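You operate a simulated robot arm through the tools that you are given. There is no shell and no other tool. Be economical: measure what you need, move in short steps, check, and stop when the job is done.

You run a simulated robot arm. Do the job below in one go: nothing can be reset, and whatever is moved stays where it is left.

TASK
Put the 62 round block from the steel bench top on the drip rack and the 44 round block on the blue sight glass.
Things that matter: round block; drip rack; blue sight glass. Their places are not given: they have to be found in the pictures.

Only the result counts: the job must be done as asked and must still hold three seconds after the hand-in. Knocking over, shifting, dropping, spilling or breaking anything else fails it.

THE ROBOT
A 6-joint arm with a two-finger parallel gripper, fixed in place. Base frame: the origin is at the foot of the arm, x ahead of it, y to its left, z up; the work surface is at about z = 0. Units: m, degrees, N and s.
With the tool pointing down near the work surface it reaches from about 0.14 to 0.58 m from the base axis. Its first joint turns from -66.0 to 66.0 degrees. Payload 2.1 kg.
The TCP is the grasp point between the finger pads, 0.03 m short of the fingertips. In the tool frame z runs along the fingers and y along their closing line. Largest opening 0.094 m; finger width 0.028, thickness 0.01; the body of the gripper, 0.05 by 0.096 m, starts 0.055 m behind the TCP.
Orientation is that of the tool frame in the base frame, as a unit quaternion [w, x, y, z]. With the fingers straight down and closing along the base's y, the tool's x points along the base's -x, its y along +y and its z along -z.

THE INTERFACE
- The arm moves only by the tool servo_tool. Its argument "motion" is one flat list of numbers, 7 for each row, row after row: the turn, a rotation vector about the base's x, y, z in units of 90 degrees (1.0 is 90 degrees), then the shift along the base's x, y, z in units of 250 mm (1.0 is 250 mm), then the opening, from 0 (shut) to 1 (fully open). In form: [rx, ry, rz, tx, ty, tz, jaw, rx, ry, rz, tx, ty, tz, jaw, ...]. A call has 1 to 8 rows; each row is the pose to reach, as a shift and turn from the pose commanded when the call began. A call with a number of a shift or a turn outside -1 to 1 is refused whole. Each row takes 0.2 s and may step no farther than 0.05 m and 8.6 degrees from the row before; otherwise, or with a gripper value out of range, the whole call is refused. A pose out of reach is approached as far as the arm can. The call stops where the force on the tool passes 40 N (or 10 N more than at its start, if that is more) or the arm is blocked; 0.2 s more then pass. Each finger travels about 0.072 m/s and halts on what it meets, pressing with about 32 N; the grip force reading is that of the motor and also rises with nothing between the fingers. The clock runs only during rows and for 0.2 s after the last one: add rows that repeat a pose to give the fingers time. It gives the time, the measured TCP pose, the force on the tool (base axes), the opening and the grip force at its end, in the units of the frame above (readings bear some noise).
- Cameras (640 x 400 px; columns grow to the right, rows downward): "scene" is fixed at [0.0558, -0.3802, 0.4687]; the picture's right is [0.74, -0.67, 0.00], its down [-0.47, -0.53, -0.71] and it looks along [0.47, 0.53, -0.71] (base axes); focal length 238 px, centre (320, 200). "wrist" rides on the gripper at [-0.037, 0, -0.058] in the tool frame; the picture's right is [0.00, -1.00, 0.00], its down [0.97, 0.00, -0.24] and it looks along [0.24, 0.00, 0.97] (tool axes); focal length 218 px, centre (320, 200).
- camera(camera): a new picture of that camera. No time passes.
- point_at(camera, pixels): for up to 12 pixels [column, row] of the newest picture of that camera ("zoom" is the newest enlarged one), the place [x, y, z] in the base frame of the surface seen there, good to about 0.003 m. No time passes.
- close_up(camera, box): a new picture of the part [left, top, right, bottom] of that camera's present view, enlarged. No time passes.
- finish_job(): hands the job in; it is judged then, once.

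Go step by step. Measure first, check grasps and placings, and put right what went wrong. The budget is 60 turns and 20 pictures, counting those below and the enlarged ones. Unless the task says otherwise, let go and move clear before handing in, and close with one line.

The tools are called by a JSON object that holds its "op" and its "data". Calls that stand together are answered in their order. servo_tool: Moves the arm, as the interface text tells. Its arguments: {"type":"object","properties":{"motion":{"type":"array","items":{"type":"number"}}},"required":["motion"]} The other tools are called the same way: camera (camera) takes a picture; point_at (camera, pixels) gives the place of the surface under pixels of a picture; close_up (camera, box) takes an enlarged picture of a part of a camera's view; finish_job () hands the job in.

At the start:

```text
t: 0.0
position: [0.3495, 0.0331, 0.2578]
tool_rot: [0.001, 0.0, 1.0, 0.0]
contact_force: [-0.2, 0.1, 0.4]
grip_width: 0.094
gripper_force: 0.0
```

scene: 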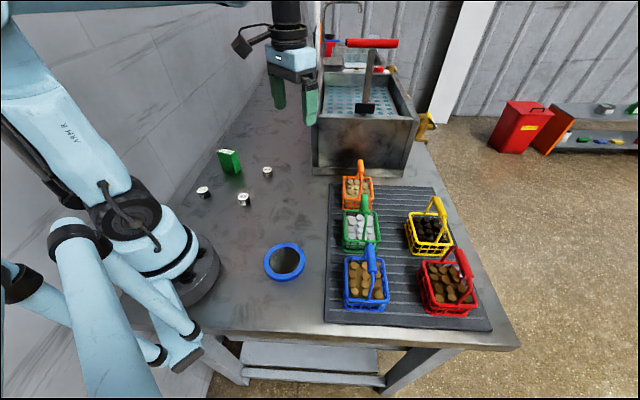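
wrist: 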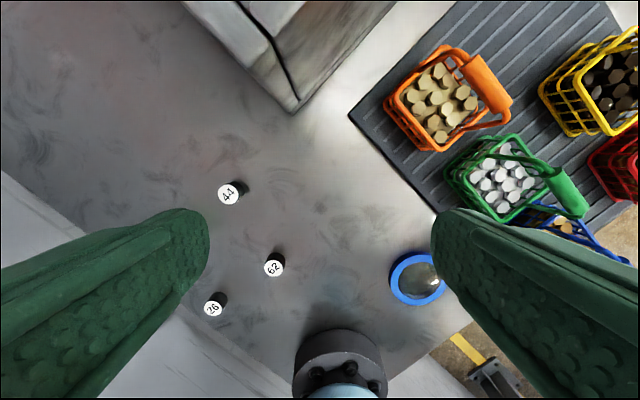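

The wrist picture shows the blocks 44 at (228,193), 62 at (274,265) and 26 at (213,307). The blue ring is at (417,277) and the ribbed grey rack is at the upper right. I'll measure these points and enlarge the views.

{"op": "point_at", "data": {"camera": "wrist", "pixels": [[228, 193], [274, 265], [213, 307], [417, 277], [400, 257], [417, 302], [350, 118], [400, 170], [430, 190], [250, 230], [394, 277], [436, 205]]}}

{"op": "close_up", "data": {"camera": "scene", "box": [180, 140, 340, 300]}}

{"op": "close_up", "data": {"camera": "scene", "box": [300, 30, 500, 340]}}

{"op": "point_at", "data": {"camera": "scene", "pixels": [[331, 190], [330, 240], [326, 320], [390, 200], [395, 240], [400, 300], [285, 262], [285, 243], [266, 265], [304, 262], [360, 163], [370, 250]]}}

```text
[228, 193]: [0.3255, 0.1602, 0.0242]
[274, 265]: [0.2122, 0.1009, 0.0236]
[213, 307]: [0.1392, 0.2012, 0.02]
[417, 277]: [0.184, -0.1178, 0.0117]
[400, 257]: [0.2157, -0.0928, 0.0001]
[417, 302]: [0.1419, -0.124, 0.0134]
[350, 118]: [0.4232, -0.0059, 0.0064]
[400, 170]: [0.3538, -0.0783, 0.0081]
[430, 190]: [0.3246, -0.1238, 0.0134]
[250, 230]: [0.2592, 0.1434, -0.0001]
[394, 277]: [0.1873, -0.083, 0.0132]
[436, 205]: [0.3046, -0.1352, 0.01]
```

```text
2.50 times, centred on (260, 220) of scene
```

zoom: 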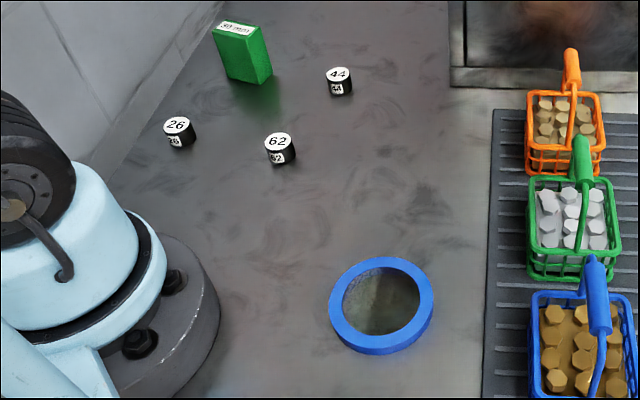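

```text
1.29 times, centred on (400, 185) of scene
```

zoom: 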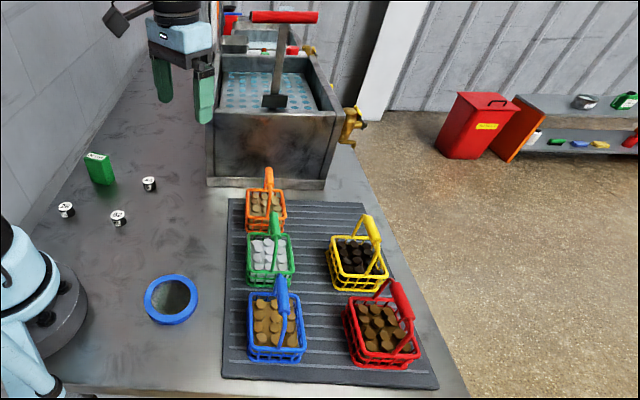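

```text
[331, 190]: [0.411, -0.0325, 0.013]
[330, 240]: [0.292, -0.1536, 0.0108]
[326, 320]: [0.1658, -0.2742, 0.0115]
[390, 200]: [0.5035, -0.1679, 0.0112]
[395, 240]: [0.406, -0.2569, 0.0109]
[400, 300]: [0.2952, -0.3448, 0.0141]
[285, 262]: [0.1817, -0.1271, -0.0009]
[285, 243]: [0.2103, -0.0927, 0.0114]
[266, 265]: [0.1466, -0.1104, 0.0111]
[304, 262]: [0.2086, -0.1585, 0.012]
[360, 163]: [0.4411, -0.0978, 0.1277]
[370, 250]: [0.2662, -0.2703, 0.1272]
```

The rack is the ribbed mat with its top at z≈0.011, and the blocks are about 24 mm tall. Next I'll map the free space on the rack, the ring's height and the block outlines.

{"op": "point_at", "data": {"camera": "scene", "pixels": [[374, 179], [372, 203], [343, 180], [379, 212], [407, 222], [408, 240], [440, 198], [452, 236], [415, 190], [432, 190], [405, 200], [388, 260]]}}

{"op": "close_up", "data": {"camera": "wrist", "box": [190, 170, 310, 330]}}

{"op": "close_up", "data": {"camera": "scene", "box": [190, 160, 290, 215]}}

```text
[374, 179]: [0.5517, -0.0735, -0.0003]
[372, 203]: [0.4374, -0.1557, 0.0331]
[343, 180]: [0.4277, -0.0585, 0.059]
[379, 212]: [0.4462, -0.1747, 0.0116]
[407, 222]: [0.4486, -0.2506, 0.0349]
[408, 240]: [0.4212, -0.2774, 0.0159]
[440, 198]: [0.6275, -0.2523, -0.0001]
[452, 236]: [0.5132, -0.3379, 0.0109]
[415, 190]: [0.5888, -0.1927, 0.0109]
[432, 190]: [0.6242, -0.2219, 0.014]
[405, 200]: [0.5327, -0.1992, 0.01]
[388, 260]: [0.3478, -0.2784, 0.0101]
```

```text
2.50 times, centred on (250, 250) of wrist
```

zoom: 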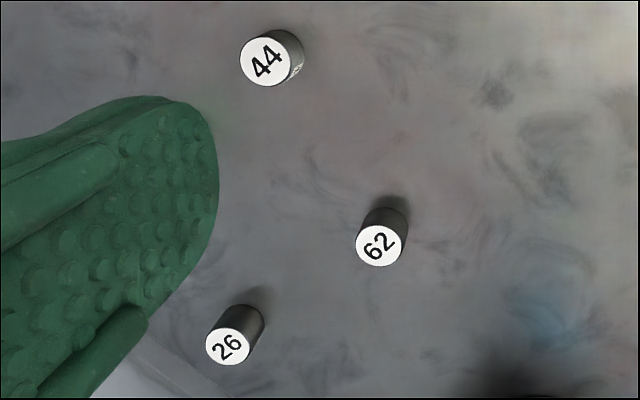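

```text
6.40 times, centred on (240, 188) of scene
```

zoom: 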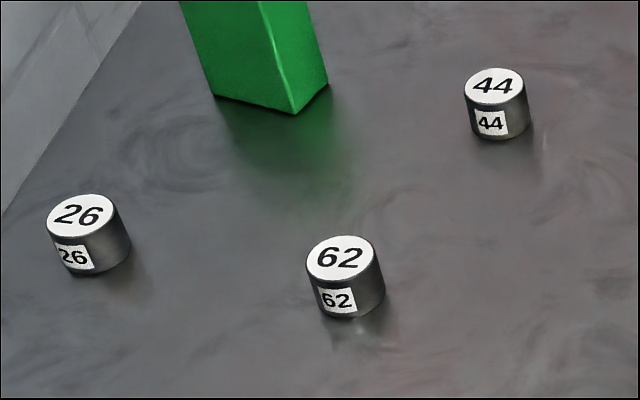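

Block 62 is at about (0.21,0.10), and the blocks are roughly 26 mm across. There is a free spot on the rack near (0.50,-0.18), with no baskets close. I'll move above 62 and take a fresh look.

{"op": "servo_tool", "data": {"motion": [0, 0, 0, -0.112, 0.054, -0.11, 0.8, 0, 0, 0, -0.224, 0.108, -0.22, 0.64, 0, 0, 0, -0.337, 0.163, -0.33, 0.64, 0, 0, 0, -0.45, 0.218, -0.44, 0.64, 0, 0, 0, -0.562, 0.272, -0.551, 0.64, 0, 0, 0, -0.562, 0.272, -0.551, 0.64]}}

{"op": "camera", "data": {"camera": "wrist"}}

```text
t: 1.4
position: [0.2087, 0.1016, 0.1196]
tool_rot: [0.002, 0.0, 1.0, 0.0]
contact_force: [-0.4, 0.5, 0.5]
grip_width: 0.0602
gripper_force: 0.1
```

```text
13 pictures are left
```

wrist: 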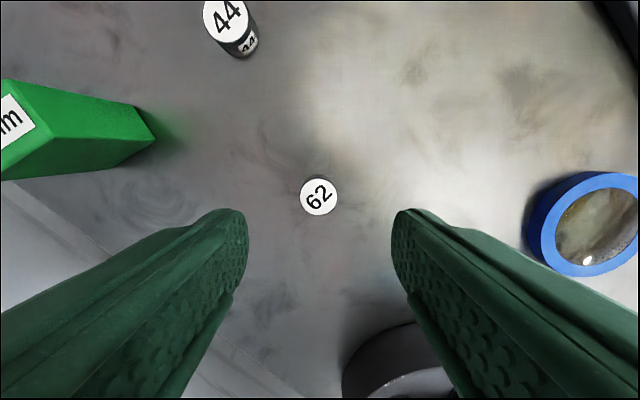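

{"op": "point_at", "data": {"camera": "wrist", "pixels": [[319, 196], [303, 196], [335, 196], [319, 181], [319, 211], [230, 15], [600, 215], [590, 240], [545, 225], [585, 268], [600, 185], [130, 130]]}}

```text
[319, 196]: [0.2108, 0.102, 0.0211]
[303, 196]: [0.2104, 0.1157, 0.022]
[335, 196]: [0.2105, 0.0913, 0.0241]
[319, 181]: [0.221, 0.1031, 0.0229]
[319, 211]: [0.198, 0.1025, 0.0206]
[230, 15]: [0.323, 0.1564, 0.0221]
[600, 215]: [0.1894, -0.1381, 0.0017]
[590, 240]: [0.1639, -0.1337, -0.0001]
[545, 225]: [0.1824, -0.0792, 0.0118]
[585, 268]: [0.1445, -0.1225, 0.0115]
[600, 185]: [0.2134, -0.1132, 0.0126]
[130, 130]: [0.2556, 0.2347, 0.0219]
```

Block 62 is centred at (0.210,0.102) with its top at z≈0.022. I'll descend to z=0.036 and close on it.

{"op": "servo_tool", "data": {"motion": [0, 0, 0, 0.006, 0.002, -0.12, 0.64, 0, 0, 0, 0.006, 0.002, -0.24, 0.64, 0, 0, 0, 0.006, 0.002, -0.334, 0.64, 0, 0, 0, 0.006, 0.002, -0.334, 0.64, 0, 0, 0, 0.006, 0.002, -0.334, 0.1, 0, 0, 0, 0.006, 0.002, -0.334, 0.1, 0, 0, 0, 0.006, 0.002, -0.334, 0.1]}}

```text
t: 3.0
position: [0.2107, 0.1013, 0.0376]
tool_rot: [0.001, 0.0, 1.0, 0.0]
contact_force: [-0.2, -0.2, -1.4]
grip_width: 0.0277
gripper_force: 32.2
```

It is gripped at a width of 27.7 mm. I'll lift it to about z=0.22.

{"op": "servo_tool", "data": {"motion": [0, 0, 0, 0, 0, 0.1, 0.1, 0, 0, 0, 0, 0, 0.28, 0.1, 0, 0, 0, 0, 0, 0.46, 0.1, 0, 0, 0, 0, 0, 0.64, 0.1, 0, 0, 0, 0, 0, 0.74, 0.1]}}

```text
t: 4.2
position: [0.2101, 0.1028, 0.224]
tool_rot: [0.001, -0.001, 1.0, 0.0]
contact_force: [-0.8, 0.3, -1.8]
grip_width: 0.0274
gripper_force: 31.8
```

It is held firmly. I'll carry it at height toward the rack.

{"op": "servo_tool", "data": {"motion": [0, 0, 0, 0.114, -0.113, 0, 0.1, 0, 0, 0, 0.228, -0.226, 0, 0.1, 0, 0, 0, 0.342, -0.339, 0, 0.1, 0, 0, 0, 0.456, -0.452, 0, 0.1, 0, 0, 0, 0.57, -0.565, 0, 0.1, 0, 0, 0, 0.684, -0.678, 0, 0.1]}}

{"op": "servo_tool", "data": {"motion": [0, 0, 0, 0.114, -0.113, 0, 0.1, 0, 0, 0, 0.228, -0.226, 0, 0.1, 0, 0, 0, 0.342, -0.339, 0, 0.1, 0, 0, 0, 0.456, -0.452, 0, 0.1, 0, 0, 0, 0.456, -0.452, 0, 0.1]}}

{"op": "camera", "data": {"camera": "wrist"}}

{"op": "camera", "data": {"camera": "scene"}}

```text
t: 5.6
position: [0.3811, -0.0683, 0.2215]
tool_rot: [0.001, -0.001, 1.0, 0.001]
contact_force: [-0.5, -1.0, -1.5]
grip_width: 0.0275
gripper_force: 31.9
```

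```text
t: 6.8
position: [0.4945, -0.1791, 0.222]
tool_rot: [0.001, 0.0, 1.0, 0.0]
contact_force: [0.1, 0.0, -0.8]
grip_width: 0.0275
gripper_force: 32.7
```

```text
12 pictures are left
```

wrist: 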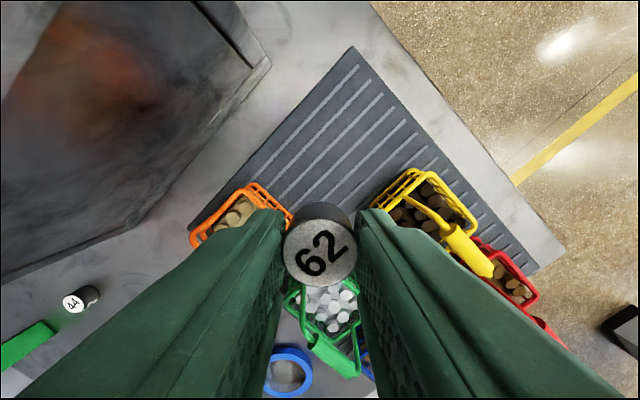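

```text
11 pictures are left
```

scene: 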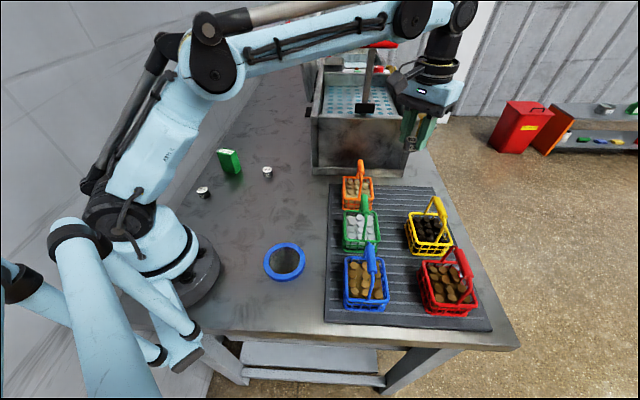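

The free part of the rack shows ahead of the gripper in the wrist view, around (310,150). I'll measure the basket edges nearest the target.

{"op": "point_at", "data": {"camera": "wrist", "pixels": [[288, 212], [372, 205], [410, 172], [250, 185], [330, 150], [353, 48], [335, 180], [440, 212], [480, 262], [325, 100]]}}

```text
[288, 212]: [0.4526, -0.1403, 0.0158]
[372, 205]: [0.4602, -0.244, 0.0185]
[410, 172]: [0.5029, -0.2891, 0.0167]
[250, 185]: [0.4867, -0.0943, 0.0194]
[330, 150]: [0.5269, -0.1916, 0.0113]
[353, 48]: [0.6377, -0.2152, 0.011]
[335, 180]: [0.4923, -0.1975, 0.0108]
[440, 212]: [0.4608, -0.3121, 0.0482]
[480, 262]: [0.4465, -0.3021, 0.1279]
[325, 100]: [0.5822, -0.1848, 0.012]
```

The spot at (0.51,-0.182) is clear of the orange and yellow baskets. I'll descend there to just above the rack.

{"op": "servo_tool", "data": {"motion": [0, 0, 0, 0.06, -0.012, 0, 0.1, 0, 0, 0, 0.06, -0.012, -0.16, 0.1, 0, 0, 0, 0.06, -0.012, -0.32, 0.1, 0, 0, 0, 0.06, -0.012, -0.48, 0.1, 0, 0, 0, 0.06, -0.012, -0.6, 0.1, 0, 0, 0, 0.06, -0.012, -0.67, 0.1, 0, 0, 0, 0.06, -0.012, -0.67, 0.1]}}

```text
t: 8.4
position: [0.511, -0.184, 0.0537]
tool_rot: [0.001, 0.0, 1.0, 0.0]
contact_force: [-0.2, 0.3, -0.9]
grip_width: 0.0276
gripper_force: 31.4
```

{"op": "servo_tool", "data": {"motion": [0, 0, 0, 0, 0, -0.008, 0.1, 0, 0, 0, 0, 0, -0.012, 0.1, 0, 0, 0, 0, 0, -0.016, 0.1, 0, 0, 0, 0, 0, -0.02, 0.1]}}

```text
t: 9.4
position: [0.5097, -0.1838, 0.0494]
tool_rot: [0.001, 0.0, 1.0, -0.001]
contact_force: [-1.5, -0.9, 15.2]
grip_width: 0.0277
gripper_force: 31.9
```

A 15 N upward force says the block is resting on the rack. I'll ease off slightly, open a little and rise straight up.

{"op": "servo_tool", "data": {"motion": [0, 0, 0, 0, 0, 0.003, 0.1, 0, 0, 0, 0, 0, 0.003, 0.5, 0, 0, 0, 0, 0, 0.003, 0.5, 0, 0, 0, 0, 0, 0.003, 0.5, 0, 0, 0, 0, 0, 0.14, 0.5, 0, 0, 0, 0, 0, 0.3, 0.5, 0, 0, 0, 0, 0, 0.48, 0.5, 0, 0, 0, 0, 0, 0.66, 0.5]}}

{"op": "camera", "data": {"camera": "wrist"}}

```text
t: 11.2
position: [0.5112, -0.1846, 0.2153]
tool_rot: [0.0, 0.0, 1.0, 0.001]
contact_force: [-0.2, -0.8, 0.4]
grip_width: 0.047
gripper_force: 0.0
```

```text
10 pictures are left
```

wrist: 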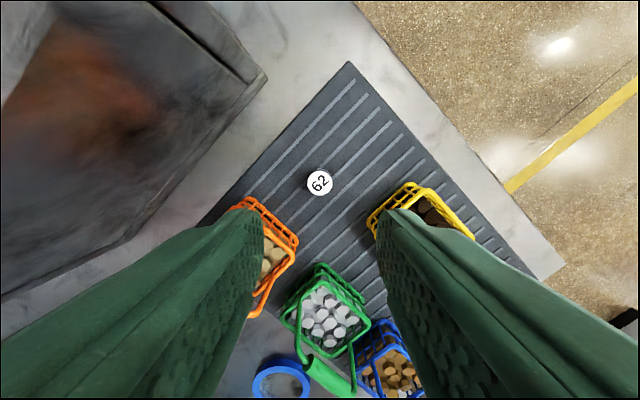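

Block 62 stands upright on the rack at (319,183). I'll go back, swinging wide of the sink, to above block 44.

{"op": "servo_tool", "data": {"motion": [0, 0, 0, -0.128, 0.08, 0, 0.64, 0, 0, 0, -0.256, 0.16, 0, 0.64, 0, 0, 0, -0.384, 0.24, 0, 0.64, 0, 0, 0, -0.512, 0.32, 0, 0.64, 0, 0, 0, -0.64, 0.4, 0, 0.64]}}

{"op": "servo_tool", "data": {"motion": [0, 0, 0, -0.018, 0.16, 0, 0.64, 0, 0, 0, -0.036, 0.32, 0, 0.64, 0, 0, 0, -0.054, 0.48, 0, 0.64, 0, 0, 0, -0.072, 0.64, 0, 0.64, 0, 0, 0, -0.09, 0.8, -0.05, 0.64, 0, 0, 0, -0.108, 0.96, -0.1, 0.64, 0, 0, 0, -0.108, 0.96, -0.24, 0.64, 0, 0, 0, -0.108, 0.96, -0.36, 0.64]}}

{"op": "camera", "data": {"camera": "wrist"}}

```text
t: 12.4
position: [0.3494, -0.0833, 0.214]
tool_rot: [0.001, 0.0, 1.0, 0.001]
contact_force: [0.0, 0.6, -0.7]
grip_width: 0.06
gripper_force: 0.0
```

```text
t: 14.2
position: [0.322, 0.1573, 0.1233]
tool_rot: [0.002, -0.001, 1.0, 0.0]
contact_force: [0.1, -1.4, -0.1]
grip_width: 0.0599
gripper_force: 0.1
```

```text
9 pictures are left
```

wrist: 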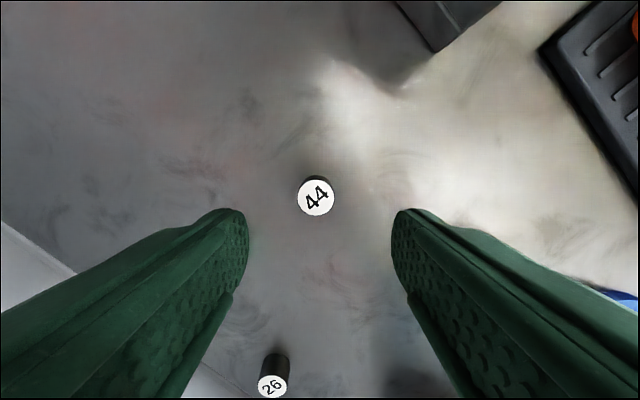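

Block 44 is between the fingers at (316,196). I'll measure its outline.

{"op": "point_at", "data": {"camera": "wrist", "pixels": [[316, 197], [301, 197], [331, 197], [316, 182], [316, 212]]}}

```text
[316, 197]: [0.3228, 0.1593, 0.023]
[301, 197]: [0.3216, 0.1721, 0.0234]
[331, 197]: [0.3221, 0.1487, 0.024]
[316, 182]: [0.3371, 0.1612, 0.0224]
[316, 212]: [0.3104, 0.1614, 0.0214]
```

Its centre is (0.323,0.160). I'll grip the upper part with TCP z≈0.042, so the tips stay clear of the sight glass rim later.

{"op": "servo_tool", "data": {"motion": [0, 0, 0, 0.003, 0.01, -0.12, 0.64, 0, 0, 0, 0.003, 0.01, -0.24, 0.64, 0, 0, 0, 0.003, 0.01, -0.324, 0.64, 0, 0, 0, 0.003, 0.01, -0.324, 0.64, 0, 0, 0, 0.003, 0.01, -0.324, 0.1, 0, 0, 0, 0.003, 0.01, -0.324, 0.1, 0, 0, 0, 0.003, 0.01, -0.324, 0.1]}}

{"op": "servo_tool", "data": {"motion": [0, 0, 0, 0, 0, 0.1, 0.1, 0, 0, 0, 0, 0, 0.26, 0.1, 0, 0, 0, 0, 0, 0.42, 0.1, 0, 0, 0, 0, 0, 0.56, 0.1]}}

```text
t: 15.8
position: [0.3248, 0.1573, 0.0418]
tool_rot: [0.001, 0.0, 1.0, 0.0]
contact_force: [0.9, -0.7, -0.1]
grip_width: 0.0277
gripper_force: 31.9
```

```text
t: 16.8
position: [0.3259, 0.1586, 0.1839]
tool_rot: [0.0, 0.0, 1.0, 0.001]
contact_force: [0.4, 0.0, -0.5]
grip_width: 0.0279
gripper_force: 31.9
```

It is gripped and lifted. I'll carry it over to the sight glass.

{"op": "servo_tool", "data": {"motion": [0, 0, 0, -0.071, -0.142, 0, 0.1, 0, 0, 0, -0.142, -0.284, 0, 0.1, 0, 0, 0, -0.213, -0.426, 0, 0.1, 0, 0, 0, -0.284, -0.568, 0, 0.1]}}

{"op": "camera", "data": {"camera": "wrist"}}

{"op": "servo_tool", "data": {"motion": [0, 0, 0, -0.071, -0.142, 0, 0.1, 0, 0, 0, -0.142, -0.284, 0, 0.1, 0, 0, 0, -0.213, -0.426, 0, 0.1, 0, 0, 0, -0.284, -0.568, 0, 0.1, 0, 0, 0, -0.284, -0.568, 0, 0.1]}}

{"op": "camera", "data": {"camera": "wrist"}}

```text
t: 17.8
position: [0.2521, 0.0155, 0.183]
tool_rot: [0.001, -0.001, 1.0, 0.001]
contact_force: [-0.1, 0.0, -0.9]
grip_width: 0.0275
gripper_force: 31.7
```

```text
8 pictures are left
```

wrist: 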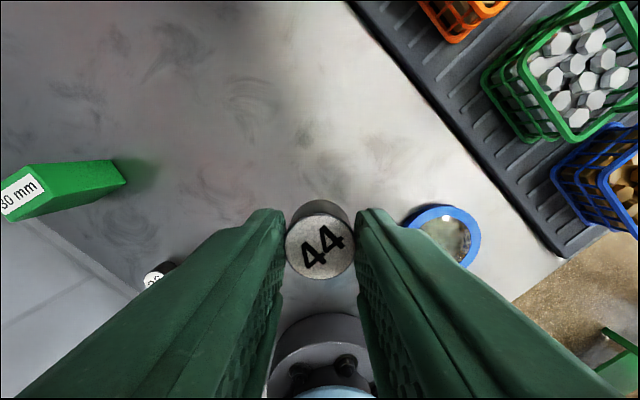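

```text
t: 19.0
position: [0.1815, -0.1266, 0.1836]
tool_rot: [0.002, 0.0, 1.0, 0.0]
contact_force: [-0.1, -0.7, -0.8]
grip_width: 0.0277
gripper_force: 31.8
```

```text
7 pictures are left
```

wrist: 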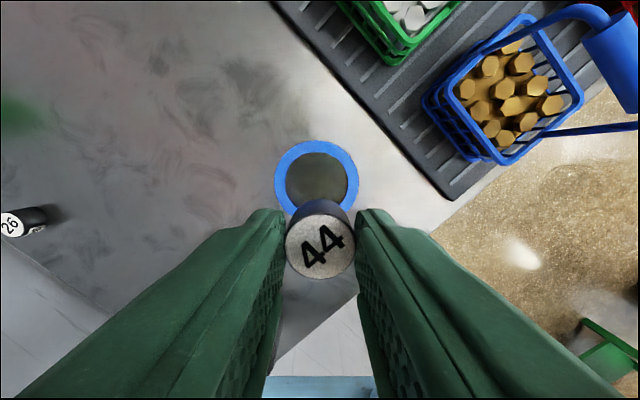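

The ring is visible with its left edge at column 276, right edge at 357 and top edge at row 141. I'll measure these points for its centre.

{"op": "point_at", "data": {"camera": "wrist", "pixels": [[278, 181], [354, 181], [316, 144], [316, 180], [316, 170], [290, 155], [343, 155], [287, 207], [300, 190]]}}

{"op": "close_up", "data": {"camera": "scene", "box": [230, 180, 350, 300]}}

```text
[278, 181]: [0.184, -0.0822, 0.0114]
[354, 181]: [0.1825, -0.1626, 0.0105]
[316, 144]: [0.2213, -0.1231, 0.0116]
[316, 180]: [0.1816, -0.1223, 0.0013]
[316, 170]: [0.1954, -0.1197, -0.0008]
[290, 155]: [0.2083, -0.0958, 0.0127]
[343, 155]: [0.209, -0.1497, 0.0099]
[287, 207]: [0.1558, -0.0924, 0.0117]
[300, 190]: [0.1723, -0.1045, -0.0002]
```

```text
3.33 times, centred on (290, 240) of scene
```

zoom: 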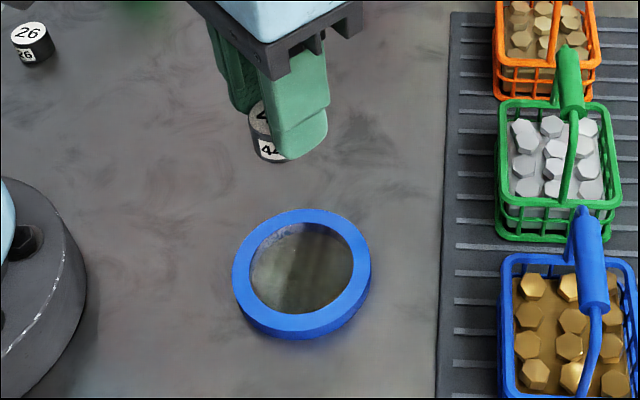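

The ring's centre is about (0.182,-0.122), its rim is at z≈0.011 and its inner radius is about 33 mm. I'll descend over the centre to just above it.

{"op": "servo_tool", "data": {"motion": [0, 0, 0, 0.002, 0.016, -0.1, 0.1, 0, 0, 0, 0.002, 0.016, -0.26, 0.1, 0, 0, 0, 0.002, 0.016, -0.4, 0.1, 0, 0, 0, 0.002, 0.016, -0.49, 0.1, 0, 0, 0, 0.002, 0.016, -0.49, 0.1]}}

{"op": "servo_tool", "data": {"motion": [0, 0, 0, 0, 0, -0.01, 0.1, 0, 0, 0, 0, 0, -0.018, 0.1, 0, 0, 0, 0, 0, -0.024, 0.1, 0, 0, 0, 0, 0, -0.028, 0.1]}}

```text
t: 20.2
position: [0.1839, -0.123, 0.0597]
tool_rot: [0.001, 0.0, 1.0, 0.0]
contact_force: [0.3, -0.4, 0.2]
grip_width: 0.0275
gripper_force: 32.0
```

```text
t: 21.2
position: [0.1835, -0.1218, 0.0527]
tool_rot: [0.0, 0.0, 1.0, -0.002]
contact_force: [0.3, -2.2, 18.7]
grip_width: 0.0281
gripper_force: 32.3
```

An 18.7 N contact came with the block's bottom at z≈0.011, so it is standing on the glass. I'll check the picture before releasing.

{"op": "close_up", "data": {"camera": "scene", "box": [230, 200, 350, 300]}}

```text
4.00 times, centred on (290, 250) of scene
```

zoom: 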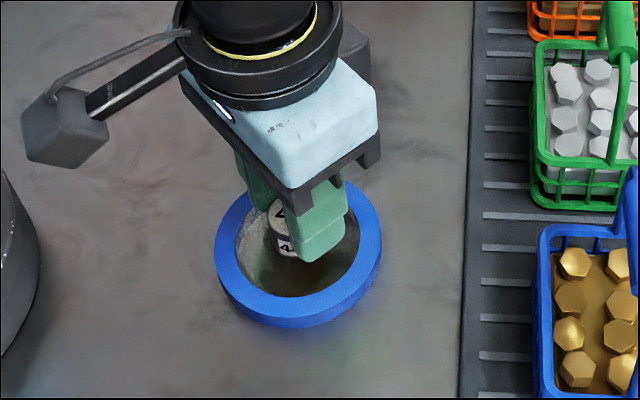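

The block is centred inside the ring and resting on the glass. I'll ease off, open and rise.

{"op": "servo_tool", "data": {"motion": [0, 0, 0, 0, 0, 0.004, 0.1, 0, 0, 0, 0, 0, 0.004, 0.42, 0, 0, 0, 0, 0, 0.004, 0.42, 0, 0, 0, 0, 0, 0.004, 0.42, 0, 0, 0, 0, 0, 0.1, 0.42, 0, 0, 0, 0, 0, 0.25, 0.5, 0, 0, 0, 0, 0, 0.42, 0.5, 0, 0, 0, 0, 0, 0.6, 0.5]}}

{"op": "servo_tool", "data": {"motion": [0, 0, 0, 0.05, 0.12, 0, 0.5, 0, 0, 0, 0.1, 0.26, 0, 0.5, 0, 0, 0, 0.15, 0.4, 0, 0.5, 0, 0, 0, 0.2, 0.54, 0, 0.5]}}

{"op": "camera", "data": {"camera": "scene"}}

{"op": "close_up", "data": {"camera": "scene", "box": [230, 160, 470, 310]}}

```text
t: 23.0
position: [0.1839, -0.1204, 0.205]
tool_rot: [0.002, 0.001, 1.0, 0.0]
contact_force: [0.0, 0.6, 0.4]
grip_width: 0.0466
gripper_force: 0.1
```

```text
t: 24.0
position: [0.2326, 0.012, 0.204]
tool_rot: [0.0, 0.0, 1.0, 0.0]
contact_force: [-0.1, -0.1, 0.5]
grip_width: 0.047
gripper_force: 0.0
```

```text
4 pictures are left
```

scene: 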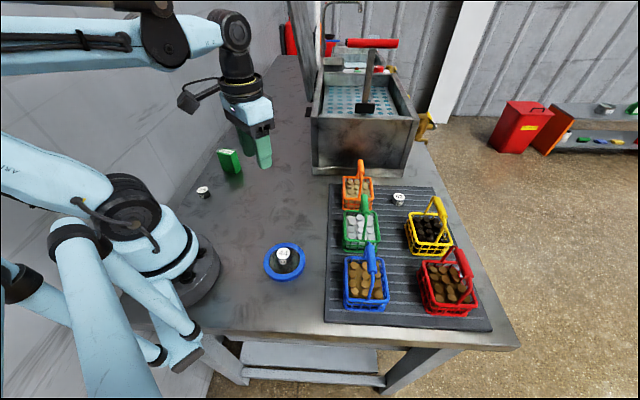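

```text
2.67 times, centred on (350, 235) of scene
```

zoom: 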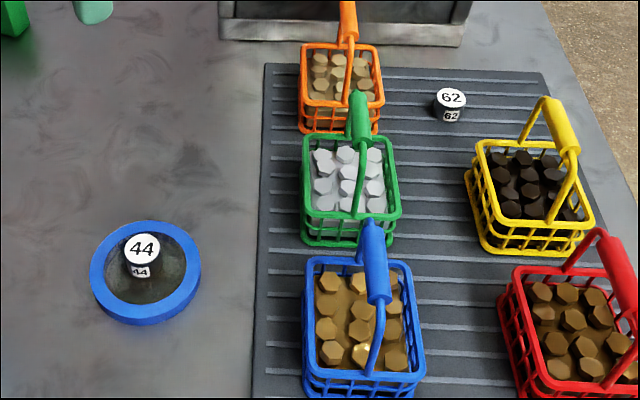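

Block 62 stands on the drip rack at (450,105) in the enlarged view, and block 44 stands on the blue sight glass at (141,250). Nothing else has moved and the arm is clear, so I'm handing in.

{"op": "finish_job", "data": {}}

```text
The job is handed in.
```

The 62 round block is standing on the drip rack and the 44 round block on the blue sight glass; nothing else was moved, the arm is clear, and the job is handed in.
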